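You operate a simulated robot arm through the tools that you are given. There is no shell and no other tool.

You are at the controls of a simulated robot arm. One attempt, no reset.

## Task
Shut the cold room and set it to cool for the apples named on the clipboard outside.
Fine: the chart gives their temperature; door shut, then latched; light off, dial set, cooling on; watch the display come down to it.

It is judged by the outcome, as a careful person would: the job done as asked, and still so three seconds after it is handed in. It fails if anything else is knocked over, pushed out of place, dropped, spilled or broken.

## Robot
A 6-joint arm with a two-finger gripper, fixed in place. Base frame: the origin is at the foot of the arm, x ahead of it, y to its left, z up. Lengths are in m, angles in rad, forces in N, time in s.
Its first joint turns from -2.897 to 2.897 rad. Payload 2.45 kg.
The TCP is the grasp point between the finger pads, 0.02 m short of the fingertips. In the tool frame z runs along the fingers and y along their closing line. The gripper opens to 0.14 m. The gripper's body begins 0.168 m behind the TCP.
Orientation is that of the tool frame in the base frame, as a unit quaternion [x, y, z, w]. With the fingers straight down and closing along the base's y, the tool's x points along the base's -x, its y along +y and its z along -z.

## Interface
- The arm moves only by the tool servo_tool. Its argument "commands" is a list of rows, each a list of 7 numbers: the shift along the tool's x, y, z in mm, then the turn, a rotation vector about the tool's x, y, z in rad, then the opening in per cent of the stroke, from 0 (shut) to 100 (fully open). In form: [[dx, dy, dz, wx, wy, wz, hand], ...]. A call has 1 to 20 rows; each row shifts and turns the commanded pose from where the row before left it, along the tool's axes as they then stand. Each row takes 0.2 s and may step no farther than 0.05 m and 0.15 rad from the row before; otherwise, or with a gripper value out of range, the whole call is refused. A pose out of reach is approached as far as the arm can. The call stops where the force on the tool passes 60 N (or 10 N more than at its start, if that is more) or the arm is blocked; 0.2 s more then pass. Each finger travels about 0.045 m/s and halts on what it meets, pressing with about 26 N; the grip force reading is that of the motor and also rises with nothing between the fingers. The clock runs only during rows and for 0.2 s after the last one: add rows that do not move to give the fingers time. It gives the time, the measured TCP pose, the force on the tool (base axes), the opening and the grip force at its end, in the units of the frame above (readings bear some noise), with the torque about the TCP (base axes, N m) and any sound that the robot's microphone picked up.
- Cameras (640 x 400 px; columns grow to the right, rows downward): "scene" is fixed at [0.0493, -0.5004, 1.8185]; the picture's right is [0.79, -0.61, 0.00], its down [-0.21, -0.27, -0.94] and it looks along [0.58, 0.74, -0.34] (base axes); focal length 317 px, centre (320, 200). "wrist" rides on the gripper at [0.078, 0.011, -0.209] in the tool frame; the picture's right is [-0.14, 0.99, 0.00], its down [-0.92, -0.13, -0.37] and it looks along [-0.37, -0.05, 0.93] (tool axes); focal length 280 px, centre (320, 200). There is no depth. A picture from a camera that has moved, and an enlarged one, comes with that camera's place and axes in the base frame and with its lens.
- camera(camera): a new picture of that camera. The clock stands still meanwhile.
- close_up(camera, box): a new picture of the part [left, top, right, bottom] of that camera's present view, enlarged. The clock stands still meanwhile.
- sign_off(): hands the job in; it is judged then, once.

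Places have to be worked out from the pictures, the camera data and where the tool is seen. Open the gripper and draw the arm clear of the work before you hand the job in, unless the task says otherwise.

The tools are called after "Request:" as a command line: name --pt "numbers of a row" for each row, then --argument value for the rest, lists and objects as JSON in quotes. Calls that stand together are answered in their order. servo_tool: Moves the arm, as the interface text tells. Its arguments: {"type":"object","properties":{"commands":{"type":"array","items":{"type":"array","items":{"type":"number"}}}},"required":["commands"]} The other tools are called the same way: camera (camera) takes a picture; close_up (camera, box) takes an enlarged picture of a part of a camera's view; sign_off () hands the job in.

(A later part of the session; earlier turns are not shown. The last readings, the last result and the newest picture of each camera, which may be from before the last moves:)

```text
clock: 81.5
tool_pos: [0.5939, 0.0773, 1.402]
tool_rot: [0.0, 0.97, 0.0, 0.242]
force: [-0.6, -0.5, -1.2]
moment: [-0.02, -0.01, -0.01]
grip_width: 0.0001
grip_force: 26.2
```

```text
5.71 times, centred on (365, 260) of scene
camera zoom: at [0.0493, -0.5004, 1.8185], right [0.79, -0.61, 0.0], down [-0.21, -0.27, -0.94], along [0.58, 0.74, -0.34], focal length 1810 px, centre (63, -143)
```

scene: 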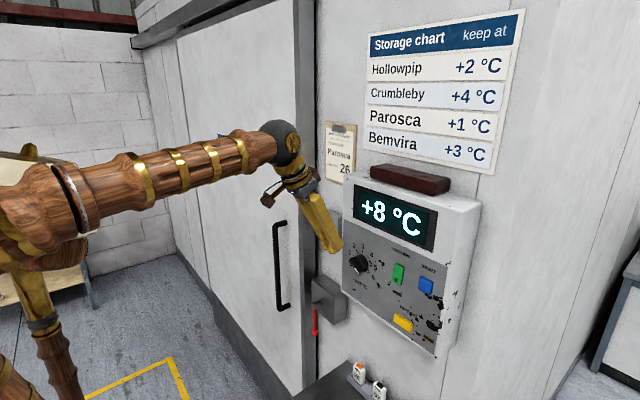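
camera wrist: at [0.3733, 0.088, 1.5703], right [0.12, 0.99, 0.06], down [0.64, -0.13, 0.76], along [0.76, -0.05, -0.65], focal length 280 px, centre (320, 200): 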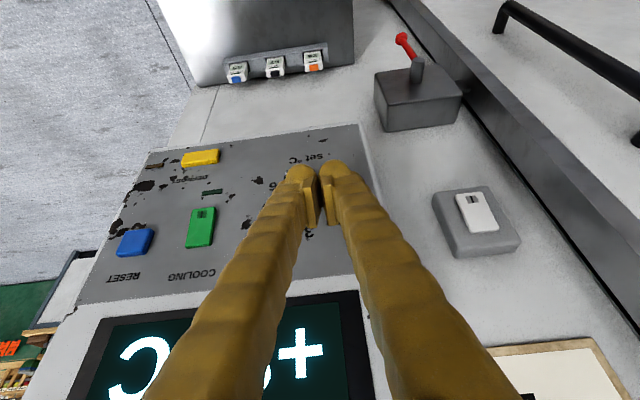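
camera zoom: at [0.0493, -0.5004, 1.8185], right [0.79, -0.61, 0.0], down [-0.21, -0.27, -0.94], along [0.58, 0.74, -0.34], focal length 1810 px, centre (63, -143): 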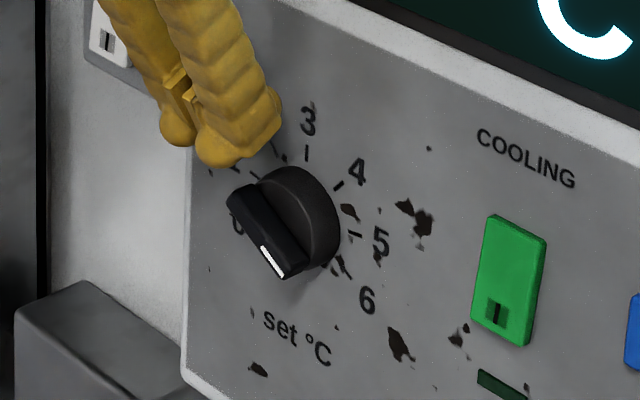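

The fingertips are directly above the bar's dark end. I'll press downward slowly to start turning the dial counter-clockwise.

Request:
servo_tool --pt "4.46 0 8.39 0 0 0 0" --pt "4.46 0 8.39 0 0 0 0" --pt "4.46 0 8.39 0 0 0 0" --pt "3.3 0 6.2 0 0 0 0" --pt "3.3 0 6.2 0 0 0 0" --pt "0 0 0 0 0 0 0"

Request:
close_up --camera "scene" --box '[330, 225, 400, 295]'

```text
clock: 82.9
tool_pos: [0.5947, 0.0779, 1.3604]
tool_rot: [0.0, 0.97, -0.001, 0.242]
force: [0.1, -0.3, 0.6]
moment: [-0.02, 0.02, -0.01]
grip_width: 0.0
grip_force: 26.0
```

```text
5.71 times, centred on (365, 260) of scene
camera zoom: at [0.0493, -0.5004, 1.8185], right [0.79, -0.61, 0.0], down [-0.21, -0.27, -0.94], along [0.58, 0.74, -0.34], focal length 1810 px, centre (63, -143)
```

zoom: 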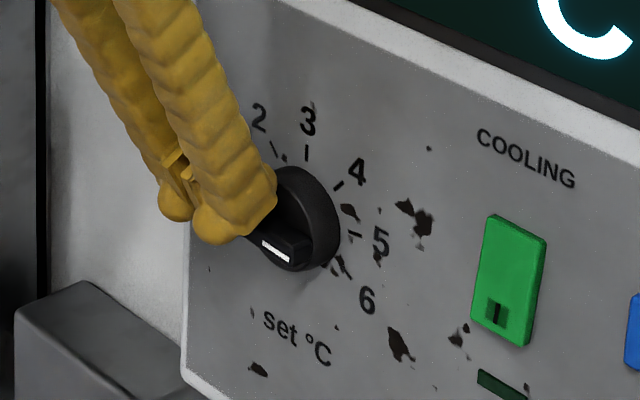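

The dial is turning easily, with the pointer now near 5 (≈95°). I'll continue pressing down.

Request:
servo_tool --pt "2.35 0 4.4 0 0 0 0" --pt "2.35 0 4.4 0 0 0 0" --pt "2.35 0 4.4 0 0 0 0" --pt "2.35 0 4.4 0 0 0 0" --pt "0 0 0 0 0 0 0"

Request:
close_up --camera "scene" --box '[330, 225, 400, 295]'

```text
clock: 83.7
tool_pos: [0.594, 0.0791, 1.3504]
tool_rot: [0.0, 0.969, 0.002, 0.246]
force: [-11.4, 9.7, 9.6]
moment: [-0.09, 0.04, -0.12]
grip_width: 0.0
grip_force: 25.9
stopped in row 3: the force on the tool passed its limit at 69 N (the readings are from after the stop); the commanded pose is now the measured one
```

```text
5.71 times, centred on (365, 260) of scene
camera zoom: at [0.0493, -0.5004, 1.8185], right [0.79, -0.61, 0.0], down [-0.21, -0.27, -0.94], along [0.58, 0.74, -0.34], focal length 1810 px, centre (63, -143)
```

zoom: 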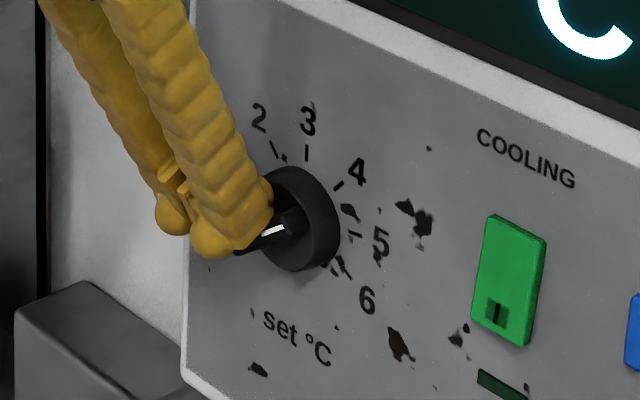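

The pointer is at about 4.5 now; the force rise was probably the fingertip touching the dial's disc. I'll back out 6 mm in x, shift slightly outward, and push the dark end further down.

Request:
servo_tool --pt "-4.7 0 -8.8 0 0 0 0" --pt "5.3 3 -2.8 0 0 0 0" --pt "0 0 0 0 0 0 0" --pt "3.3 0 6.2 0 0 0 0" --pt "3.3 0 6.2 0 0 0 0" --pt "2.35 0 4.4 0 0 0 0" --pt "2.35 0 4.4 0 0 0 0" --pt "0 0 0 0 0 0 0"

Request:
close_up --camera "scene" --box '[330, 225, 400, 295]'

```text
clock: 85.2
tool_pos: [0.588, 0.0843, 1.3433]
tool_rot: [0.0, 0.968, 0.003, 0.249]
force: [-13.3, 9.8, 7.8]
moment: [-0.15, -0.09, -0.18]
grip_width: 0.0001
grip_force: 25.7
stopped in row 7: the force on the tool passed its limit at 70 N (the readings are from after the stop); the commanded pose is now the measured one
```

```text
5.71 times, centred on (365, 260) of scene
camera zoom: at [0.0493, -0.5004, 1.8185], right [0.79, -0.61, 0.0], down [-0.21, -0.27, -0.94], along [0.58, 0.74, -0.34], focal length 1810 px, centre (63, -143)
```

zoom: 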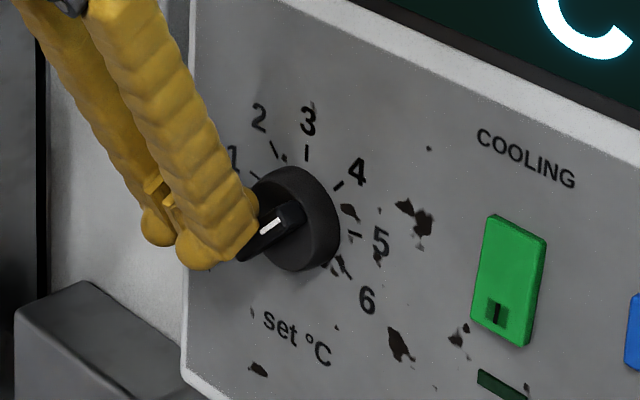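

The pointer is near 55°, but the push is now landing over the dial's axis: in the picture the closed fingers are about 57 mm wide overall, wider than I assumed. I'll lift, shift 12 mm outward so only the bar's outer end is caught, and push down then inward.

Request:
servo_tool --pt "-4.7 0 -8.8 0 0 0 0" --pt "0 12.2 0 0 0 0 0" --pt "0 0 0 0 0 0 0" --pt "2.8 0 5.3 0 0 0 0" --pt "2.8 0 5.3 0 0 0 0" --pt "2.8 -2 5.3 0 0 0 0" --pt "0.5 -5 0.9 0 0 0 0" --pt "0 0 0 0 0 0 0"

Request:
close_up --camera "scene" --box '[330, 225, 400, 295]'

Request:
camera --camera "wrist"

```text
clock: 87.0
tool_pos: [0.5895, 0.0891, 1.3352]
tool_rot: [0.0, 0.968, 0.003, 0.25]
force: [-1.8, 4.4, -1.0]
moment: [0.09, 0.01, 0.05]
grip_width: 0.0002
grip_force: 26.3
```

```text
5.71 times, centred on (365, 260) of scene
camera zoom: at [0.0493, -0.5004, 1.8185], right [0.79, -0.61, 0.0], down [-0.21, -0.27, -0.94], along [0.58, 0.74, -0.34], focal length 1810 px, centre (63, -143)
```

zoom: 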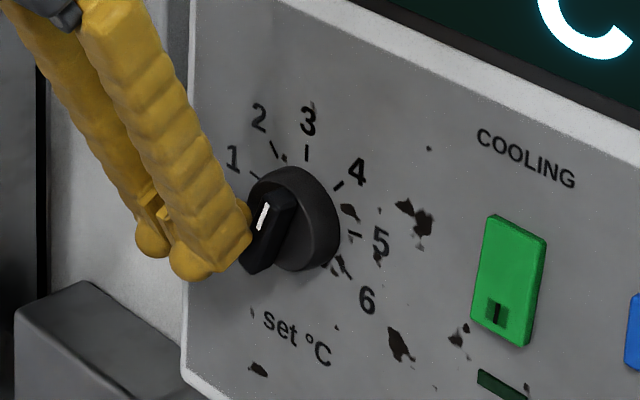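

```text
taken
camera wrist: at [0.4201, 0.0979, 1.4813], right [0.12, 0.99, 0.07], down [0.63, -0.13, 0.77], along [0.77, -0.04, -0.64], focal length 280 px, centre (320, 200)
```

wrist: 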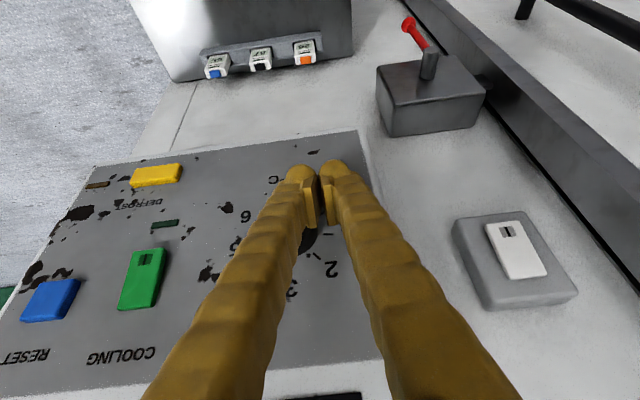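

The pointer is at about 20° (≈3.5). Now I'll back out, cross to the right of the pointer's white end, and prepare to push it left over the top.

Request:
servo_tool --pt "30.6 0 -16.9 0 0 0 0" --pt "0 0 0 0 0 0 0" --pt "-6.2 -43.8 -11.1 0 0 0 0" --pt "-6.2 -43.8 -11.1 0 0 0 0" --pt "0 0 0 0 0 0 0"

Request:
close_up --camera "scene" --box '[330, 225, 400, 295]'

Request:
camera --camera "wrist"

```text
clock: 88.2
tool_pos: [0.5552, 0.0019, 1.3593]
tool_rot: [-0.001, 0.968, 0.003, 0.25]
force: [-1.3, 0.4, 0.1]
moment: [-0.02, 0.01, 0.02]
grip_width: 0.0
grip_force: 26.7
```

```text
5.71 times, centred on (365, 260) of scene
camera zoom: at [0.0493, -0.5004, 1.8185], right [0.79, -0.61, 0.0], down [-0.21, -0.27, -0.94], along [0.58, 0.74, -0.34], focal length 1810 px, centre (63, -143)
```

zoom: 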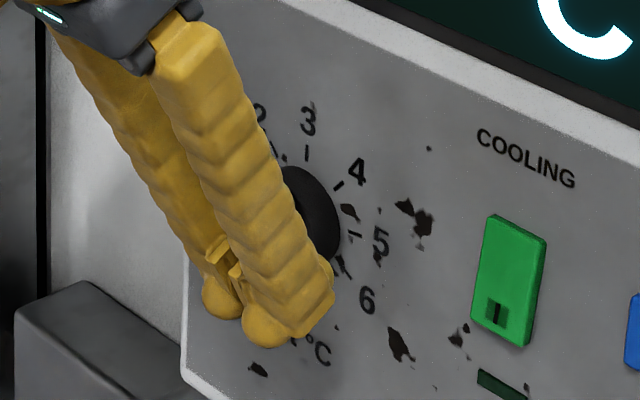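

```text
taken
camera wrist: at [0.386, 0.0104, 1.506], right [0.12, 0.99, 0.07], down [0.63, -0.13, 0.77], along [0.77, -0.05, -0.64], focal length 280 px, centre (320, 200)
```

wrist: 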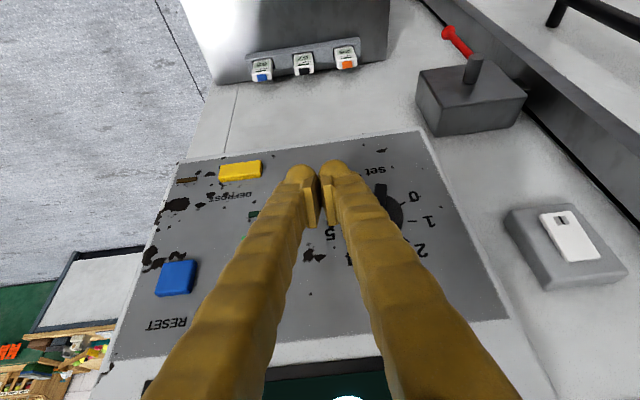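

Clear of the bar on its right side. I'll go in by 33 mm, then push toward +y in small steps.

Request:
servo_tool --pt "-14.4 0 8 0 0 0 0" --pt "-14.4 0 8 0 0 0 0" --pt "0 0 0 0 0 0 0" --pt "0 5 0 0 0 0 0" --pt "0 5 0 0 0 0 0" --pt "0 5 0 0 0 0 0" --pt "0 0 0 0 0 0 0"

Request:
close_up --camera "scene" --box '[330, 225, 400, 295]'

Request:
close_up --camera "wrist" --box '[240, 120, 440, 280]'

```text
clock: 89.8
tool_pos: [0.5865, 0.016, 1.3595]
tool_rot: [-0.001, 0.968, 0.003, 0.25]
force: [-0.3, -0.4, -0.3]
moment: [0.02, 0.0, 0.0]
grip_width: 0.0001
grip_force: 25.7
```

```text
5.71 times, centred on (365, 260) of scene
camera zoom: at [0.0493, -0.5004, 1.8185], right [0.79, -0.61, 0.0], down [-0.21, -0.27, -0.94], along [0.58, 0.74, -0.34], focal length 1810 px, centre (63, -143)
```

zoom: 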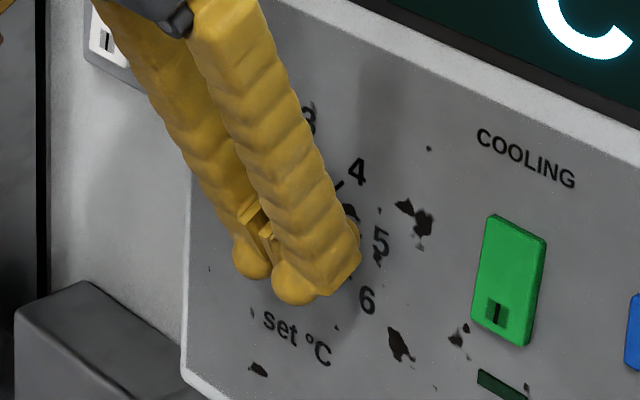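

```text
2.50 times, centred on (340, 200) of wrist
camera zoom: at [0.4187, 0.0253, 1.5066], right [0.12, 0.99, 0.07], down [0.63, -0.13, 0.77], along [0.77, -0.05, -0.64], focal length 701 px, centre (270, 200)
```

zoom: 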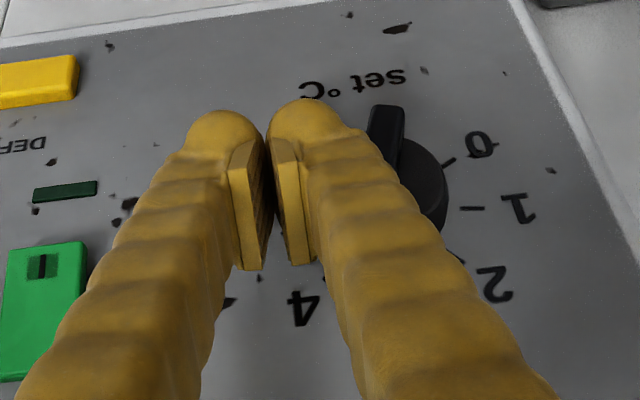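

The bar now stands nearly vertical with no significant force. I'll continue pushing left.

Request:
servo_tool --pt "0 4.5 0 0 0 0 0" --pt "0 4.5 0 0 0 0 0" --pt "0 4.5 0 0 0 0 0" --pt "0 0 0 0 0 0 0"

Request:
close_up --camera "wrist" --box '[240, 120, 440, 280]'

```text
clock: 90.8
tool_pos: [0.5872, 0.0292, 1.3621]
tool_rot: [-0.001, 0.968, 0.003, 0.253]
force: [-14.8, -7.1, 53.0]
moment: [1.23, -0.84, 0.29]
grip_width: 0.0
grip_force: 25.9
```

```text
2.50 times, centred on (340, 200) of wrist
camera zoom: at [0.4176, 0.0383, 1.508], right [0.12, 0.99, 0.07], down [0.62, -0.13, 0.77], along [0.77, -0.04, -0.63], focal length 701 px, centre (270, 200)
```

zoom: 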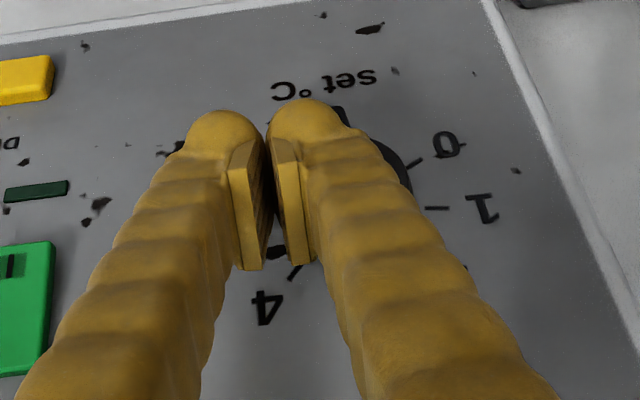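

Force is rising upward (53 N): the fingertip's rounded end is riding over the bar's end. I'll back off to the right, lower the fingers 11 mm so their side does the pushing, and try again.

Request:
servo_tool --pt "0 -8 0 0 0 0 0" --pt "0 -9 0 0 0 0 0" --pt "5.3 0 9.6 0 0 0 0" --pt "0 0 0 0 0 0 0"

Request:
close_up --camera "wrist" --box '[240, 120, 440, 280]'

Request:
close_up --camera "scene" --box '[330, 225, 400, 295]'

```text
clock: 91.8
tool_pos: [0.5873, 0.0084, 1.3503]
tool_rot: [0.0, 0.968, 0.001, 0.251]
force: [-9.0, -14.7, 10.9]
moment: [0.26, -0.14, 0.0]
grip_width: 0.0002
grip_force: 26.3
stopped in row 4: the force on the tool passed its limit at 68 N (the readings are from after the stop); the commanded pose is now the measured one
```

```text
2.50 times, centred on (340, 200) of wrist
camera zoom: at [0.4174, 0.0191, 1.4964], right [0.12, 0.99, 0.07], down [0.63, -0.13, 0.77], along [0.77, -0.05, -0.64], focal length 701 px, centre (270, 200)
```

zoom: 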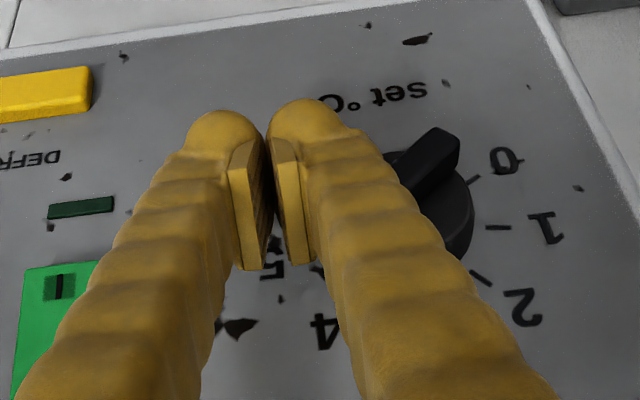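

```text
5.71 times, centred on (365, 260) of scene
camera zoom: at [0.0493, -0.5004, 1.8185], right [0.79, -0.61, 0.0], down [-0.21, -0.27, -0.94], along [0.58, 0.74, -0.34], focal length 1810 px, centre (63, -143)
```

zoom: 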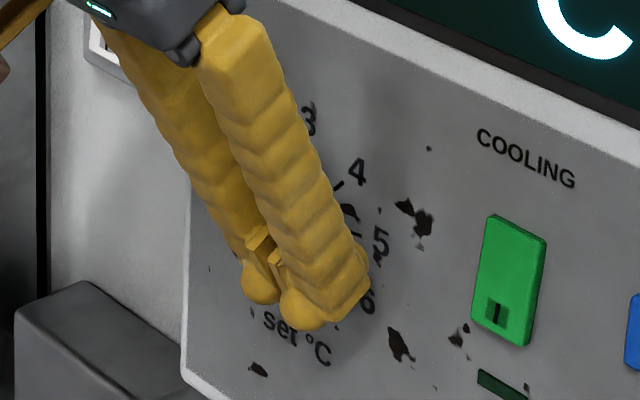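

I pushed the pointer back to roughly 45° that way. A better way: straddle the bar with open fingers from above and close, which squares it upright, then rotate the whole tool about the dial axis. I'll back out, open, and line up on the dial's centre.

Request:
servo_tool --pt "-4.8 0 -8.7 0 0 0 0" --pt "20 0 -11 0 0 0 43" --pt "20 0 -11 0 0 0 43" --pt "0 21.8 0 0 0 0 43" --pt "0 21.8 0 0 0 0 43" --pt "0 0 0 0 0 0 43" --pt "0 0 0 0 0 0 43"

Request:
camera --camera "wrist"

Request:
close_up --camera "scene" --box '[330, 225, 400, 295]'

```text
clock: 93.4
tool_pos: [0.5412, 0.053, 1.3593]
tool_rot: [-0.001, 0.968, 0.002, 0.251]
force: [1.0, 0.1, -0.7]
moment: [0.02, -0.02, 0.0]
grip_width: 0.06
grip_force: 0.0
```

```text
taken
camera wrist: at [0.3727, 0.0632, 1.505], right [0.12, 0.99, 0.07], down [0.63, -0.13, 0.77], along [0.77, -0.05, -0.64], focal length 280 px, centre (320, 200)
```

wrist: 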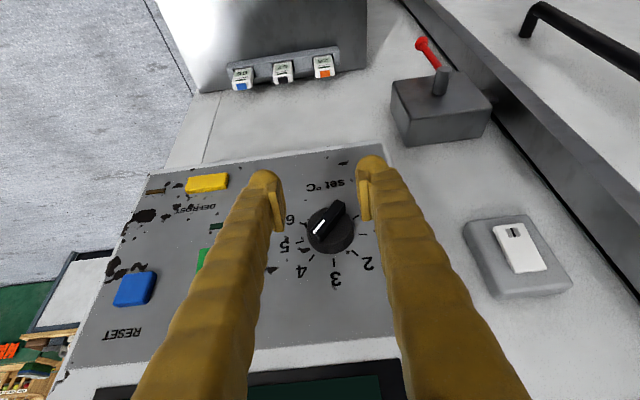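

```text
5.71 times, centred on (365, 260) of scene
camera zoom: at [0.0493, -0.5004, 1.8185], right [0.79, -0.61, 0.0], down [-0.21, -0.27, -0.94], along [0.58, 0.74, -0.34], focal length 1810 px, centre (63, -143)
```

zoom: 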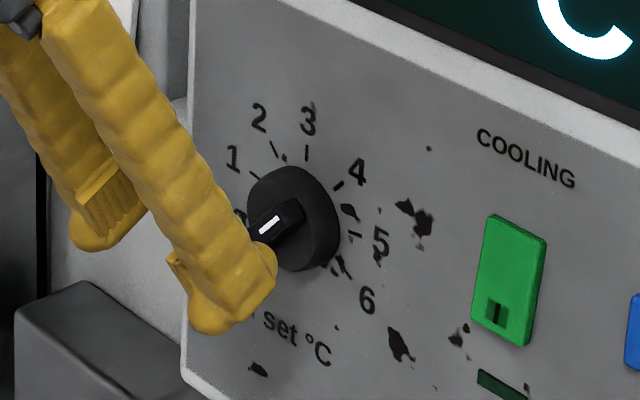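

The open fingers straddle the dial in this view. I'll zoom in on the knob to refine its centre and depth before moving in.

Request:
close_up --camera "wrist" --box '[260, 160, 400, 290]'

Request:
close_up --camera "scene" --box '[350, 245, 390, 280]'

```text
3.08 times, centred on (330, 225) of wrist
camera zoom: at [0.3727, 0.0632, 1.505], right [0.12, 0.99, 0.07], down [0.63, -0.13, 0.77], along [0.77, -0.05, -0.64], focal length 863 px, centre (289, 123)
```

zoom: 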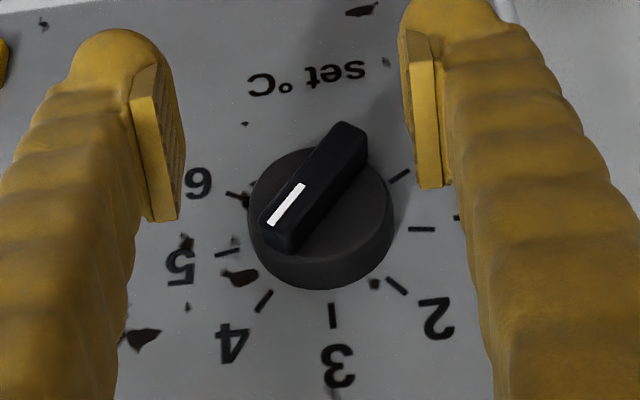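

```text
11.43 times, centred on (370, 262) of scene
camera zoom: at [0.0493, -0.5004, 1.8185], right [0.79, -0.61, 0.0], down [-0.21, -0.27, -0.94], along [0.58, 0.74, -0.34], focal length 3620 px, centre (-251, -514)
```

zoom: 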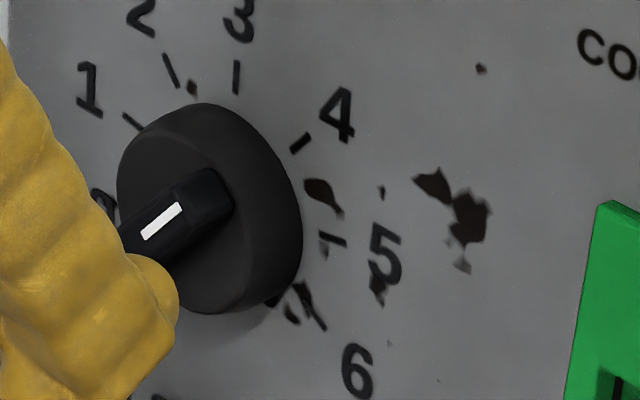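

Refined dial centre: y≈0.0545, z≈1.338, with the bar top at x≈0.60. I'll move in so the fingers straddle the bar, then close to square it up.

Request:
servo_tool --pt "-18.6 0.75 20.8 0 0 0 43" --pt "-18.6 0.75 20.8 0 0 0 43" --pt "0 0 0 0 0 0 43" --pt "0 0 0 0 0 0 10" --pt "0 0 0 0 0 0 10" --pt "0 0 0 0 0 0 5" --pt "0 0 0 0 0 0 0" --pt "0 0 0 0 0 0 0"

Request:
close_up --camera "wrist" --box '[240, 130, 420, 270]'

Request:
close_up --camera "scene" --box '[330, 225, 400, 295]'

```text
clock: 95.2
tool_pos: [0.5945, 0.0544, 1.3407]
tool_rot: [0.0, 0.968, 0.001, 0.25]
force: [0.8, 2.5, -3.9]
moment: [0.01, 0.0, 0.01]
grip_width: 0.0123
grip_force: 39.2
```

```text
2.86 times, centred on (330, 200) of wrist
camera zoom: at [0.4253, 0.0653, 1.4865], right [0.12, 0.99, 0.07], down [0.63, -0.13, 0.77], along [0.77, -0.05, -0.64], focal length 801 px, centre (291, 200)
```

zoom: 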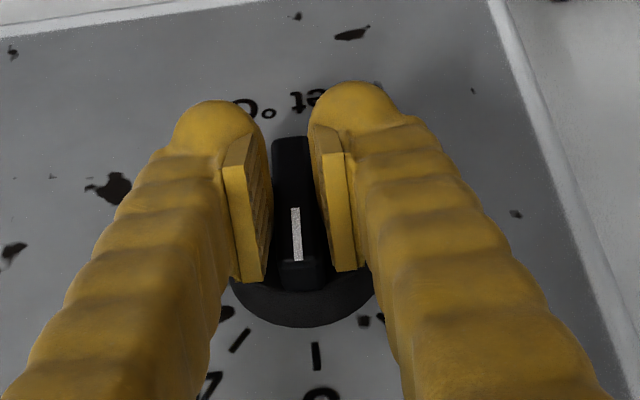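

```text
5.71 times, centred on (365, 260) of scene
camera zoom: at [0.0493, -0.5004, 1.8185], right [0.79, -0.61, 0.0], down [-0.21, -0.27, -0.94], along [0.58, 0.74, -0.34], focal length 1810 px, centre (63, -143)
```

zoom: 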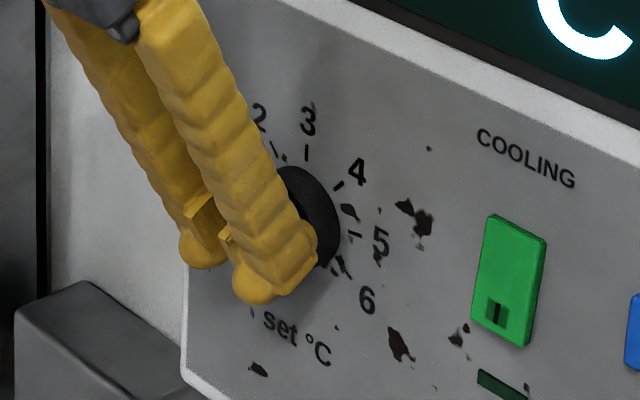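

The bar is gripped and upright (pointer at 3, 12.3 mm wide). Now I'll rotate the tool about the dial's axis, counter-clockwise; the first 40° takes the pointer to 2.

Request:
servo_tool --pt "0.02 0.22 0.03 0.0611 0 -0.0338 0" --pt "0.02 0.22 0.03 0.0611 0 -0.0338 0" --pt "0.02 0.22 0.03 0.0611 0 -0.0338 0" --pt "0.02 0.22 0.03 0.0611 0 -0.0338 0" --pt "0.02 0.22 0.03 0.0611 0 -0.0338 0" --pt "0.02 0.22 0.03 0.0611 0 -0.0338 0" --pt "0.02 0.22 0.03 0.0611 0 -0.0338 0" --pt "0.02 0.22 0.03 0.0611 0 -0.0338 0" --pt "0.02 0.22 0.03 0.0611 0 -0.0338 0" --pt "0.02 0.22 0.03 0.0611 0 -0.0338 0" --pt "0 0 0 0 0 0 0"

Request:
close_up --camera "scene" --box '[330, 225, 400, 295]'

Request:
camera --camera "wrist"

```text
clock: 97.4
tool_pos: [0.5946, 0.0584, 1.3396]
tool_rot: [-0.084, 0.914, -0.318, 0.237]
force: [-2.6, 14.6, -2.8]
moment: [0.08, -0.25, 0.45]
grip_width: 0.0124
grip_force: 39.4
stopped in row 10: the force on the tool passed its limit at 62 N (the readings are from after the stop); the commanded pose is now the measured one
```

```text
5.71 times, centred on (365, 260) of scene
camera zoom: at [0.0493, -0.5004, 1.8185], right [0.79, -0.61, 0.0], down [-0.21, -0.27, -0.94], along [0.58, 0.74, -0.34], focal length 1810 px, centre (63, -143)
```

zoom: 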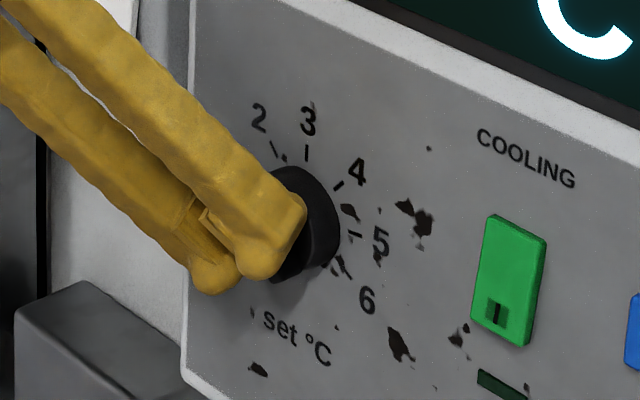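

```text
taken
camera wrist: at [0.425, 0.156, 1.4474], right [0.12, 0.82, -0.56], down [0.63, 0.38, 0.68], along [0.77, -0.43, -0.47], focal length 280 px, centre (320, 200)
```

wrist: 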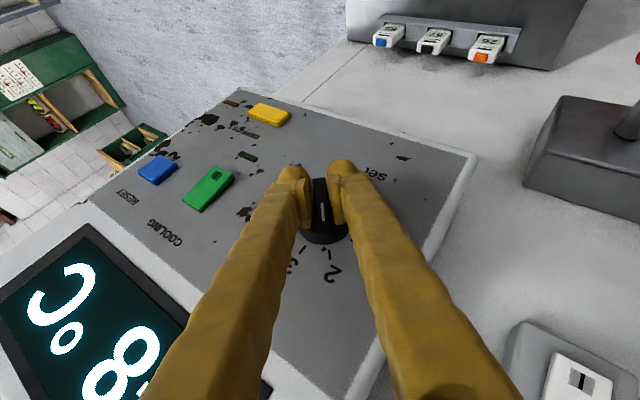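

The pointer is at about −38° (near 2). The side load shows the true dial axis is about 6 mm below the TCP, so I'll follow a corrected circle for the remaining ~42° to reach 1.

Request:
servo_tool --pt "0.01 0.4 0.01 0.0529 0 -0.0293 0" --pt "0.01 0.4 0.01 0.0529 0 -0.0293 0" --pt "0.01 0.4 0.01 0.0529 0 -0.0293 0" --pt "0.01 0.4 0.01 0.0529 0 -0.0293 0" --pt "0.01 0.4 0.01 0.0529 0 -0.0293 0" --pt "0.01 0.4 0.01 0.0529 0 -0.0293 0" --pt "0 0 0 0 0 0 0"

Request:
close_up --camera "scene" --box '[330, 225, 400, 295]'

```text
clock: 99.0
tool_pos: [0.5951, 0.0596, 1.338]
tool_rot: [-0.126, 0.842, -0.478, 0.218]
force: [4.9, 26.1, 1.2]
moment: [0.06, -0.11, 0.47]
grip_width: 0.0121
grip_force: 39.5
```

```text
5.71 times, centred on (365, 260) of scene
camera zoom: at [0.0493, -0.5004, 1.8185], right [0.79, -0.61, 0.0], down [-0.21, -0.27, -0.94], along [0.58, 0.74, -0.34], focal length 1810 px, centre (63, -143)
```

zoom: 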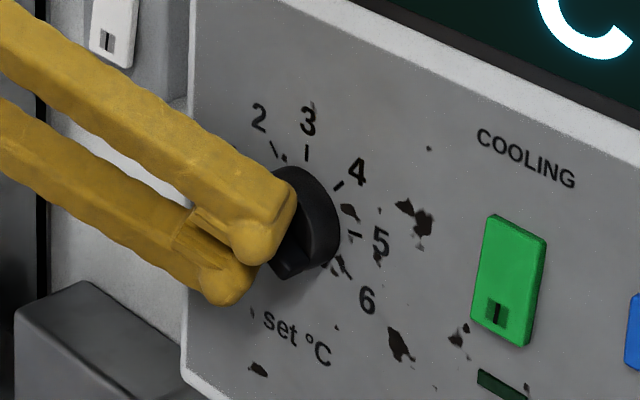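

Pointer angle is now about −59° with moderate load. I'll finish the last ~21° to reach −80°, the "1" mark.

Request:
servo_tool --pt "-0.2 0.5 -0.4 0.0527 0 -0.0292 0" --pt "0.01 0.45 0.01 0.0527 0 -0.0292 0" --pt "0.01 0.45 0.01 0.0527 0 -0.0292 0" --pt "0.01 0.45 0.01 0.0527 0 -0.0292 0" --pt "0.01 0.42 0.01 0.0527 0 -0.0292 0" --pt "0.01 0.42 0.01 0.0527 0 -0.0292 0" --pt "0 0 0 0 0 0 0" --pt "0 0 0 0 0 0 0"

Request:
close_up --camera "scene" --box '[330, 225, 400, 295]'

Request:
camera --camera "wrist"

```text
clock: 100.8
tool_pos: [0.5937, 0.0615, 1.336]
tool_rot: [-0.16, 0.742, -0.622, 0.192]
force: [13.1, -13.9, 11.8]
moment: [-0.1, -0.14, -0.25]
grip_width: 0.0122
grip_force: 39.3
```

```text
5.71 times, centred on (365, 260) of scene
camera zoom: at [0.0493, -0.5004, 1.8185], right [0.79, -0.61, 0.0], down [-0.21, -0.27, -0.94], along [0.58, 0.74, -0.34], focal length 1810 px, centre (63, -143)
```

zoom: 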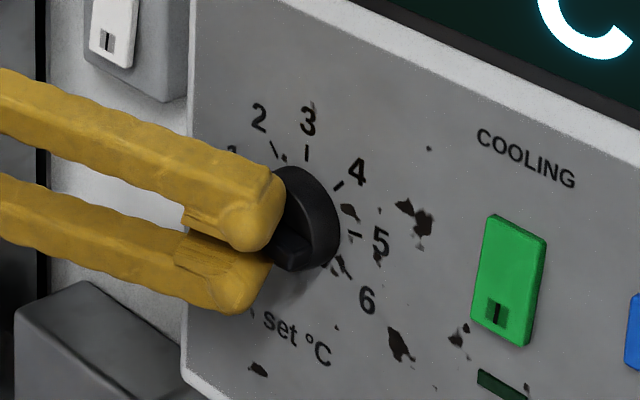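

```text
taken
camera wrist: at [0.4249, 0.2043, 1.3516], right [0.12, 0.24, -0.96], down [0.63, 0.74, 0.26], along [0.77, -0.63, -0.06], focal length 280 px, centre (320, 200)
```

wrist: 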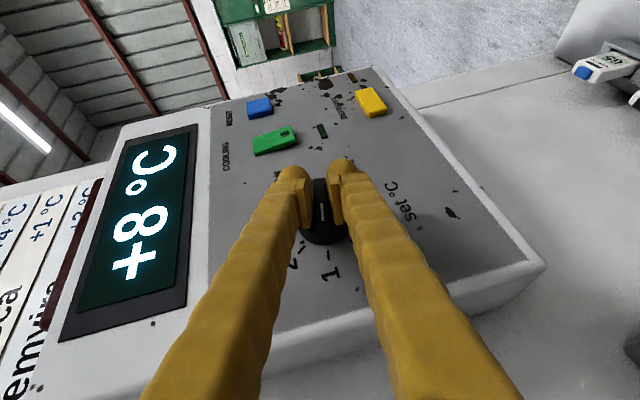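

Tool rotation reads −80°. I'll zoom in to check the pointer against the "1" tick before releasing.

Request:
close_up --camera "wrist" --box '[250, 130, 410, 300]'

```text
2.35 times, centred on (330, 215) of wrist
camera zoom: at [0.4249, 0.2043, 1.3516], right [0.12, 0.24, -0.96], down [0.63, 0.74, 0.26], along [0.77, -0.63, -0.06], focal length 660 px, centre (296, 165)
```

zoom: 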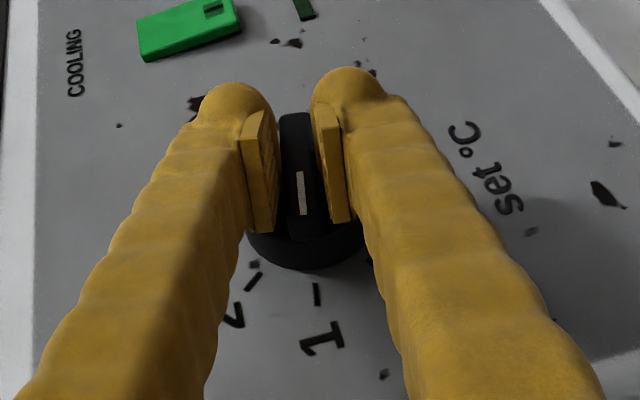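

The pointer lines up with the "1" tick. I'll open the fingers and back out along the tool axis.

Request:
servo_tool --pt "0 0 0 0 0 0 15" --pt "0 0 0 0 0 0 30" --pt "0 0 0 0 0 0 35" --pt "0 0 0 0 0 0 35" --pt "0 0 -20 0 0 0 35" --pt "0 0 -30 0 0 0 35" --pt "0 0 -35 0 0 0 35" --pt "0 0 -35 0 0 0 35" --pt "0 0 0 0 0 0 35" --pt "0 0 0 0 0 0 35"

Request:
camera --camera "wrist"

Request:
close_up --camera "scene" --box '[340, 235, 390, 290]'

```text
clock: 103.0
tool_pos: [0.5351, 0.1638, 1.3539]
tool_rot: [-0.163, 0.742, -0.622, 0.192]
force: [0.9, -0.1, 0.4]
moment: [-0.02, 0.03, 0.0]
grip_width: 0.0492
grip_force: 0.1
```

```text
taken
camera wrist: at [0.3657, 0.3077, 1.3699], right [0.12, 0.24, -0.96], down [0.62, 0.74, 0.26], along [0.77, -0.63, -0.06], focal length 280 px, centre (320, 200)
```

wrist: 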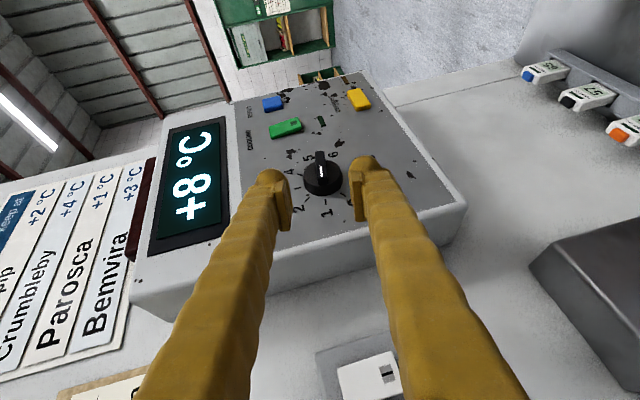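

```text
7.27 times, centred on (365, 262) of scene
camera zoom: at [0.0493, -0.5004, 1.8185], right [0.79, -0.61, 0.0], down [-0.21, -0.27, -0.94], along [0.58, 0.74, -0.34], focal length 2303 px, centre (-7, -254)
```

zoom: 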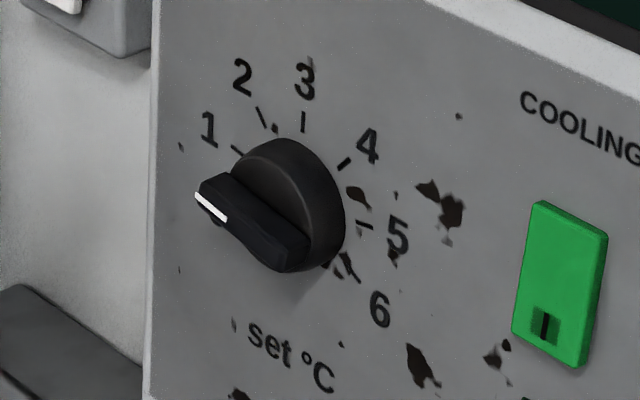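

Released and clear, with the pointer on the left side near 1. I'll zoom from the wrist to check it precisely against the ticks.

Request:
close_up --camera "wrist" --box '[270, 120, 380, 230]'

```text
3.64 times, centred on (325, 175) of wrist
camera zoom: at [0.3657, 0.3077, 1.3699], right [0.12, 0.24, -0.96], down [0.62, 0.74, 0.26], along [0.77, -0.63, -0.06], focal length 1020 px, centre (302, 291)
```

zoom: 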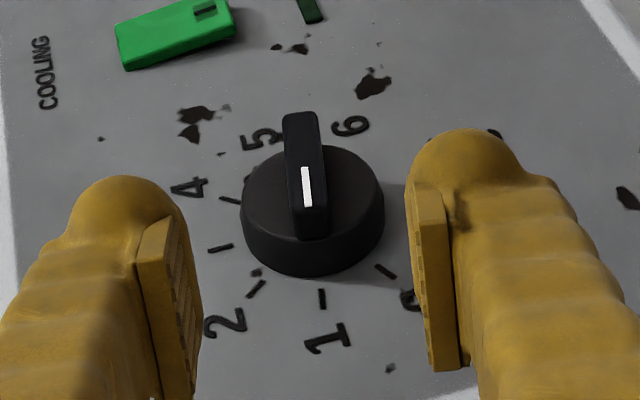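

The pointer direction works out to −79.4° against the "1" tick at −80°, so the dial is set to 1. Next I'll unwind the tool rotation in free space and close the fingers, ready to press the marked lower end of the green COOLING rocker.

Request:
servo_tool --pt "0 0 0 -0.0611 0 0.034 35" --pt "0 0 0 -0.0611 0 0.034 35" --pt "0 0 0 -0.0611 0 0.034 35" --pt "0 0 0 -0.0611 0 0.034 35" --pt "0 0 0 -0.0611 0 0.034 35" --pt "0 0 0 -0.0611 0 0.034 0" --pt "0 0 0 -0.0611 0 0.034 0" --pt "0 0 0 -0.0611 0 0.034 0" --pt "0 0 0 -0.0611 0 0.034 0" --pt "0 0 0 -0.0611 0 0.034 0" --pt "0 0 0 -0.0611 0 0.034 0" --pt "0 0 0 -0.0611 0 0.034 0" --pt "0 0 0 -0.0611 0 0.034 0" --pt "0 0 0 -0.0611 0 0.034 0" --pt "0 0 0 -0.0611 0 0.034 0" --pt "0 0 0 -0.0611 0 0.034 0" --pt "0 0 0 -0.0611 0 0.034 0" --pt "0 0 0 -0.0611 0 0.034 0" --pt "0 0 0 -0.0611 0 0.034 0" --pt "0 0 0 -0.0611 0 0.034 0"

Request:
camera --camera "wrist"

```text
clock: 107.2
tool_pos: [0.5363, 0.1638, 1.3539]
tool_rot: [0.0, 0.968, 0.002, 0.251]
force: [-0.9, -0.2, 0.0]
moment: [-0.02, -0.01, -0.01]
grip_width: 0.0
grip_force: 25.9
```

```text
taken
camera wrist: at [0.3664, 0.1737, 1.5], right [0.12, 0.99, 0.07], down [0.63, -0.13, 0.77], along [0.77, -0.05, -0.64], focal length 280 px, centre (320, 200)
```

wrist: 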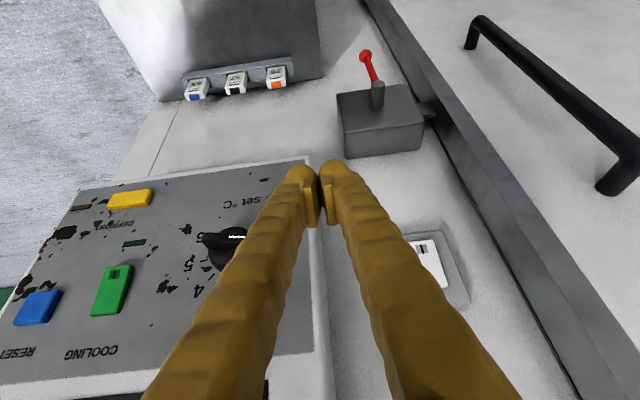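

Everything is as expected (latch still down, fingers closed). I'll translate across to face the green rocker.

Request:
servo_tool --pt "-0.8 -39.5 -3.6 0 0 0 0" --pt "-0.8 -39.5 -3.6 0 0 0 0" --pt "-0.8 -39.5 -3.6 0 0 0 0" --pt "-0.8 -39.5 -3.6 0 0 0 0" --pt "-0.8 -39.5 -3.6 0 0 0 0" --pt "-0.8 -39.5 -3.6 0 0 0 0" --pt "0 0 0 0 0 0 0" --pt "-20.1 0 20.4 0 0 0 0" --pt "-20.1 0 20.4 0 0 0 0" --pt "0 0 0 0 0 0 0" --pt "0 0 0 0 0 0 0"

Request:
close_up --camera "scene" --box '[360, 240, 440, 310]'

Request:
camera --camera "wrist"

```text
clock: 109.6
tool_pos: [0.5857, -0.0727, 1.3576]
tool_rot: [0.0, 0.968, 0.002, 0.251]
force: [-0.5, -0.1, -0.8]
moment: [0.01, 0.0, 0.01]
grip_width: 0.0002
grip_force: 25.8
```

```text
5.71 times, centred on (400, 275) of scene
camera zoom: at [0.0493, -0.5004, 1.8185], right [0.79, -0.61, 0.0], down [-0.21, -0.27, -0.94], along [0.58, 0.74, -0.34], focal length 1810 px, centre (-137, -229)
```

zoom: 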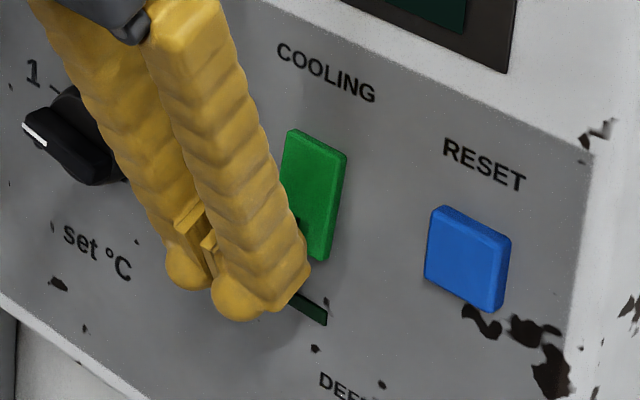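

```text
taken
camera wrist: at [0.4159, -0.0625, 1.5035], right [0.12, 0.99, 0.07], down [0.63, -0.13, 0.77], along [0.77, -0.05, -0.64], focal length 280 px, centre (320, 200)
```

wrist: 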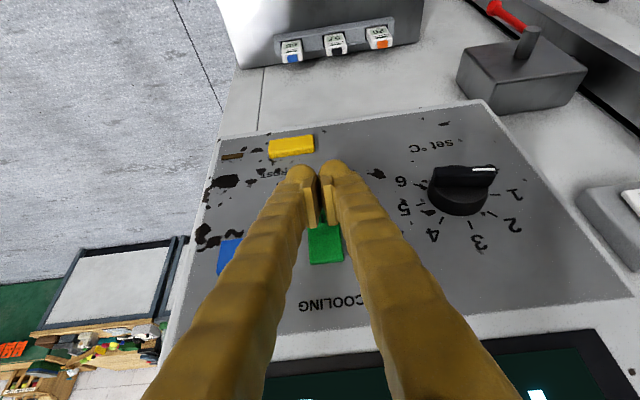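

Aligned with the green rocker's lower end. Pressing in +x in small steps and listening for a click.

Request:
servo_tool --pt "-4.37 -2.5 2.43 0 0 0 0" --pt "-4.37 0 2.43 0 0 0 0" --pt "-4.37 0 2.43 0 0 0 0" --pt "-2.6 0 1.46 0 0 0 0" --pt "-2.6 0 1.46 0 0 0 0" --pt "-2.6 0 1.46 0 0 0 0"

Request:
close_up --camera "scene" --box '[340, 180, 460, 310]'

```text
clock: 111.0
tool_pos: [0.6068, -0.0764, 1.3579]
tool_rot: [0.0, 0.968, 0.001, 0.25]
force: [-37.9, -1.6, 4.2]
moment: [-0.05, -0.02, -0.04]
grip_width: 0.0059
grip_force: 29.3
```

```text
3.08 times, centred on (400, 245) of scene
camera zoom: at [0.0493, -0.5004, 1.8185], right [0.79, -0.61, 0.0], down [-0.21, -0.27, -0.94], along [0.58, 0.74, -0.34], focal length 974 px, centre (74, 62)
```

zoom: 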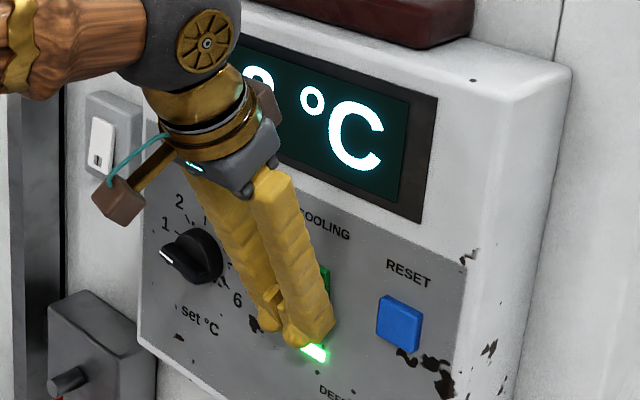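

The green lamp under COOLING is lit. I'll back off and confirm that it stays on, and check the display.

Request:
servo_tool --pt "8.7 0 -4.9 0 0 0 0" --pt "17.5 0 -9.7 0 0 0 0" --pt "26 0 -14.6 0 0 0 0" --pt "26 0 -14.6 0 0 0 0" --pt "0 0 0 0 0 0 0" --pt "0 0 0 0 0 0 0"

Request:
camera --camera "scene"

Request:
close_up --camera "scene" --box '[340, 230, 460, 350]'

Request:
camera --camera "wrist"

```text
clock: 112.4
tool_pos: [0.5192, -0.0762, 1.3589]
tool_rot: [0.001, 0.968, 0.001, 0.252]
force: [0.1, 0.4, -0.3]
moment: [-0.01, 0.01, 0.04]
grip_width: 0.0
grip_force: 29.5
```

```text
taken
```

scene: 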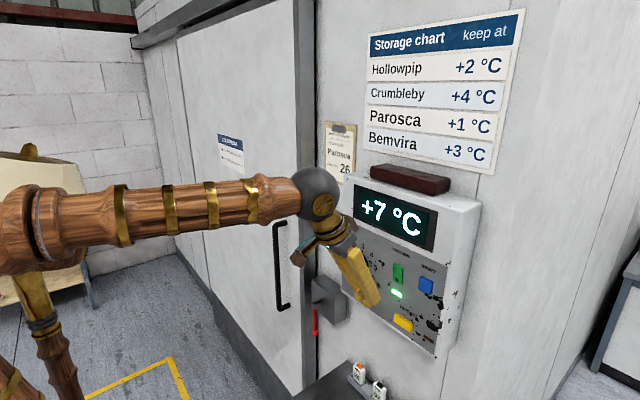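

```text
3.33 times, centred on (400, 290) of scene
camera zoom: at [0.0493, -0.5004, 1.8185], right [0.79, -0.61, 0.0], down [-0.21, -0.27, -0.94], along [0.58, 0.74, -0.34], focal length 1056 px, centre (53, -100)
```

zoom: 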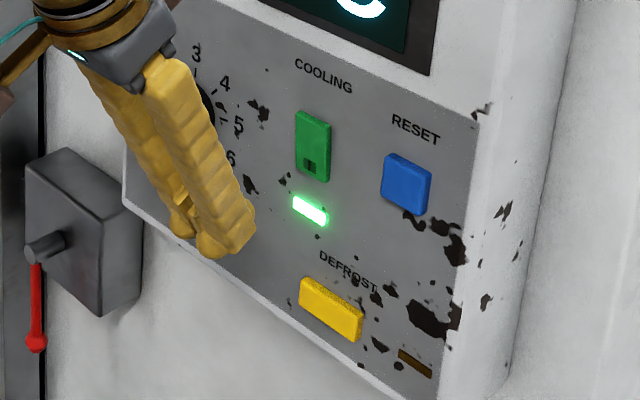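

```text
taken
camera wrist: at [0.3498, -0.0656, 1.504], right [0.12, 0.99, 0.07], down [0.63, -0.13, 0.77], along [0.77, -0.05, -0.64], focal length 280 px, centre (320, 200)
```

wrist: 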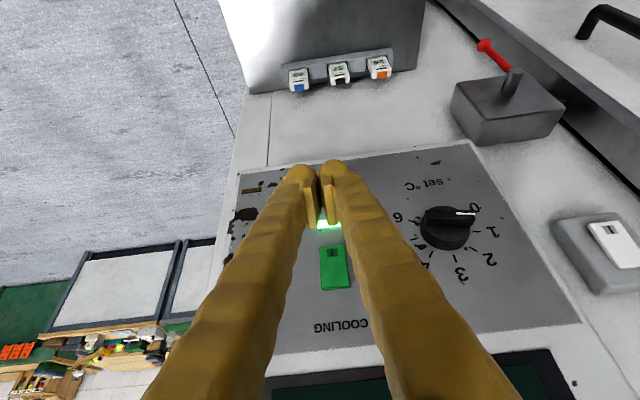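

Cooling is on (lamp lit, rocker flipped) and the display has dropped to +7. I'll draw the arm clear, open the gripper, and let time pass while watching the display.

Request:
servo_tool --pt "3.2 25 -28.5 0 0 0 0" --pt "3.2 25 -28.5 0 0 0 0" --pt "3.2 25 -28.5 0 0 0 0" --pt "3.2 25 -28.5 0 0 0 0" --pt "3.2 25 -28.5 0 0 0 0" --pt "3.2 25 -28.5 0 0 0 0" --pt "0 0 0 0 0 0 60" --pt "0 0 0 0 0 0 60" --pt "0 0 0 0 0 0 60" --pt "0 0 0 0 0 0 60" --pt "0 0 0 0 0 0 60" --pt "0 0 0 0 0 0 60" --pt "0 0 0 0 0 0 60" --pt "0 0 0 0 0 0 60"

Request:
camera --camera "scene"

```text
clock: 115.4
tool_pos: [0.4206, 0.0738, 1.498]
tool_rot: [0.0, 0.968, 0.001, 0.251]
force: [0.3, -0.8, -0.3]
moment: [0.0, -0.01, -0.03]
grip_width: 0.0841
grip_force: 0.0
```

```text
taken
```

scene: 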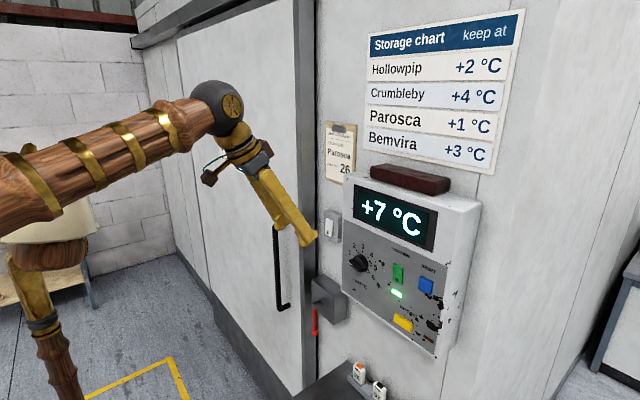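

The arm is clear and nothing is disturbed. I'll wait and watch the display.

Request:
servo_tool --pt "0 0 0 0 0 0 60" --pt "0 0 0 0 0 0 60" --pt "0 0 0 0 0 0 60" --pt "0 0 0 0 0 0 60" --pt "0 0 0 0 0 0 60" --pt "0 0 0 0 0 0 60" --pt "0 0 0 0 0 0 60" --pt "0 0 0 0 0 0 60" --pt "0 0 0 0 0 0 60" --pt "0 0 0 0 0 0 60" --pt "0 0 0 0 0 0 60" --pt "0 0 0 0 0 0 60" --pt "0 0 0 0 0 0 60" --pt "0 0 0 0 0 0 60" --pt "0 0 0 0 0 0 60" --pt "0 0 0 0 0 0 60" --pt "0 0 0 0 0 0 60" --pt "0 0 0 0 0 0 60" --pt "0 0 0 0 0 0 60" --pt "0 0 0 0 0 0 60"

Request:
close_up --camera "scene" --box '[310, 170, 490, 360]'

```text
clock: 119.6
tool_pos: [0.4199, 0.0746, 1.4995]
tool_rot: [0.001, 0.968, 0.001, 0.251]
force: [0.7, 0.7, -0.3]
moment: [-0.02, -0.01, -0.03]
grip_width: 0.0838
grip_force: 0.0
```

```text
2.11 times, centred on (400, 265) of scene
camera zoom: at [0.0493, -0.5004, 1.8185], right [0.79, -0.61, 0.0], down [-0.21, -0.27, -0.94], along [0.58, 0.74, -0.34], focal length 667 px, centre (152, 63)
```

zoom: 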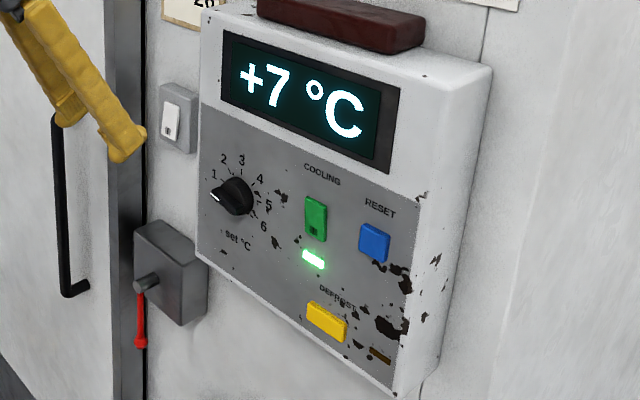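

Still +7 with cooling running and all controls as set. I'll keep waiting.

Request:
servo_tool --pt "0 0 0 0 0 0 60" --pt "0 0 0 0 0 0 60" --pt "0 0 0 0 0 0 60" --pt "0 0 0 0 0 0 60" --pt "0 0 0 0 0 0 60" --pt "0 0 0 0 0 0 60" --pt "0 0 0 0 0 0 60" --pt "0 0 0 0 0 0 60" --pt "0 0 0 0 0 0 60" --pt "0 0 0 0 0 0 60" --pt "0 0 0 0 0 0 60" --pt "0 0 0 0 0 0 60" --pt "0 0 0 0 0 0 60" --pt "0 0 0 0 0 0 60" --pt "0 0 0 0 0 0 60" --pt "0 0 0 0 0 0 60" --pt "0 0 0 0 0 0 60" --pt "0 0 0 0 0 0 60" --pt "0 0 0 0 0 0 60" --pt "0 0 0 0 0 0 60"

Request:
close_up --camera "scene" --box '[310, 170, 490, 360]'

```text
clock: 123.8
tool_pos: [0.4199, 0.0746, 1.4991]
tool_rot: [0.001, 0.968, 0.001, 0.252]
force: [0.2, -0.6, 0.2]
moment: [0.0, 0.02, -0.01]
grip_width: 0.0843
grip_force: 0.0
```

```text
2.11 times, centred on (400, 265) of scene
camera zoom: at [0.0493, -0.5004, 1.8185], right [0.79, -0.61, 0.0], down [-0.21, -0.27, -0.94], along [0.58, 0.74, -0.34], focal length 667 px, centre (152, 63)
```

zoom: 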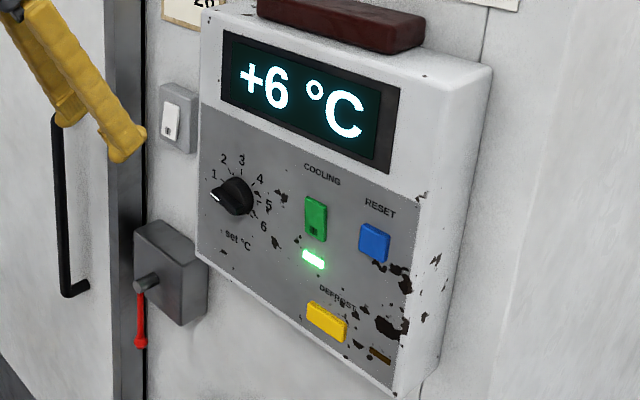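

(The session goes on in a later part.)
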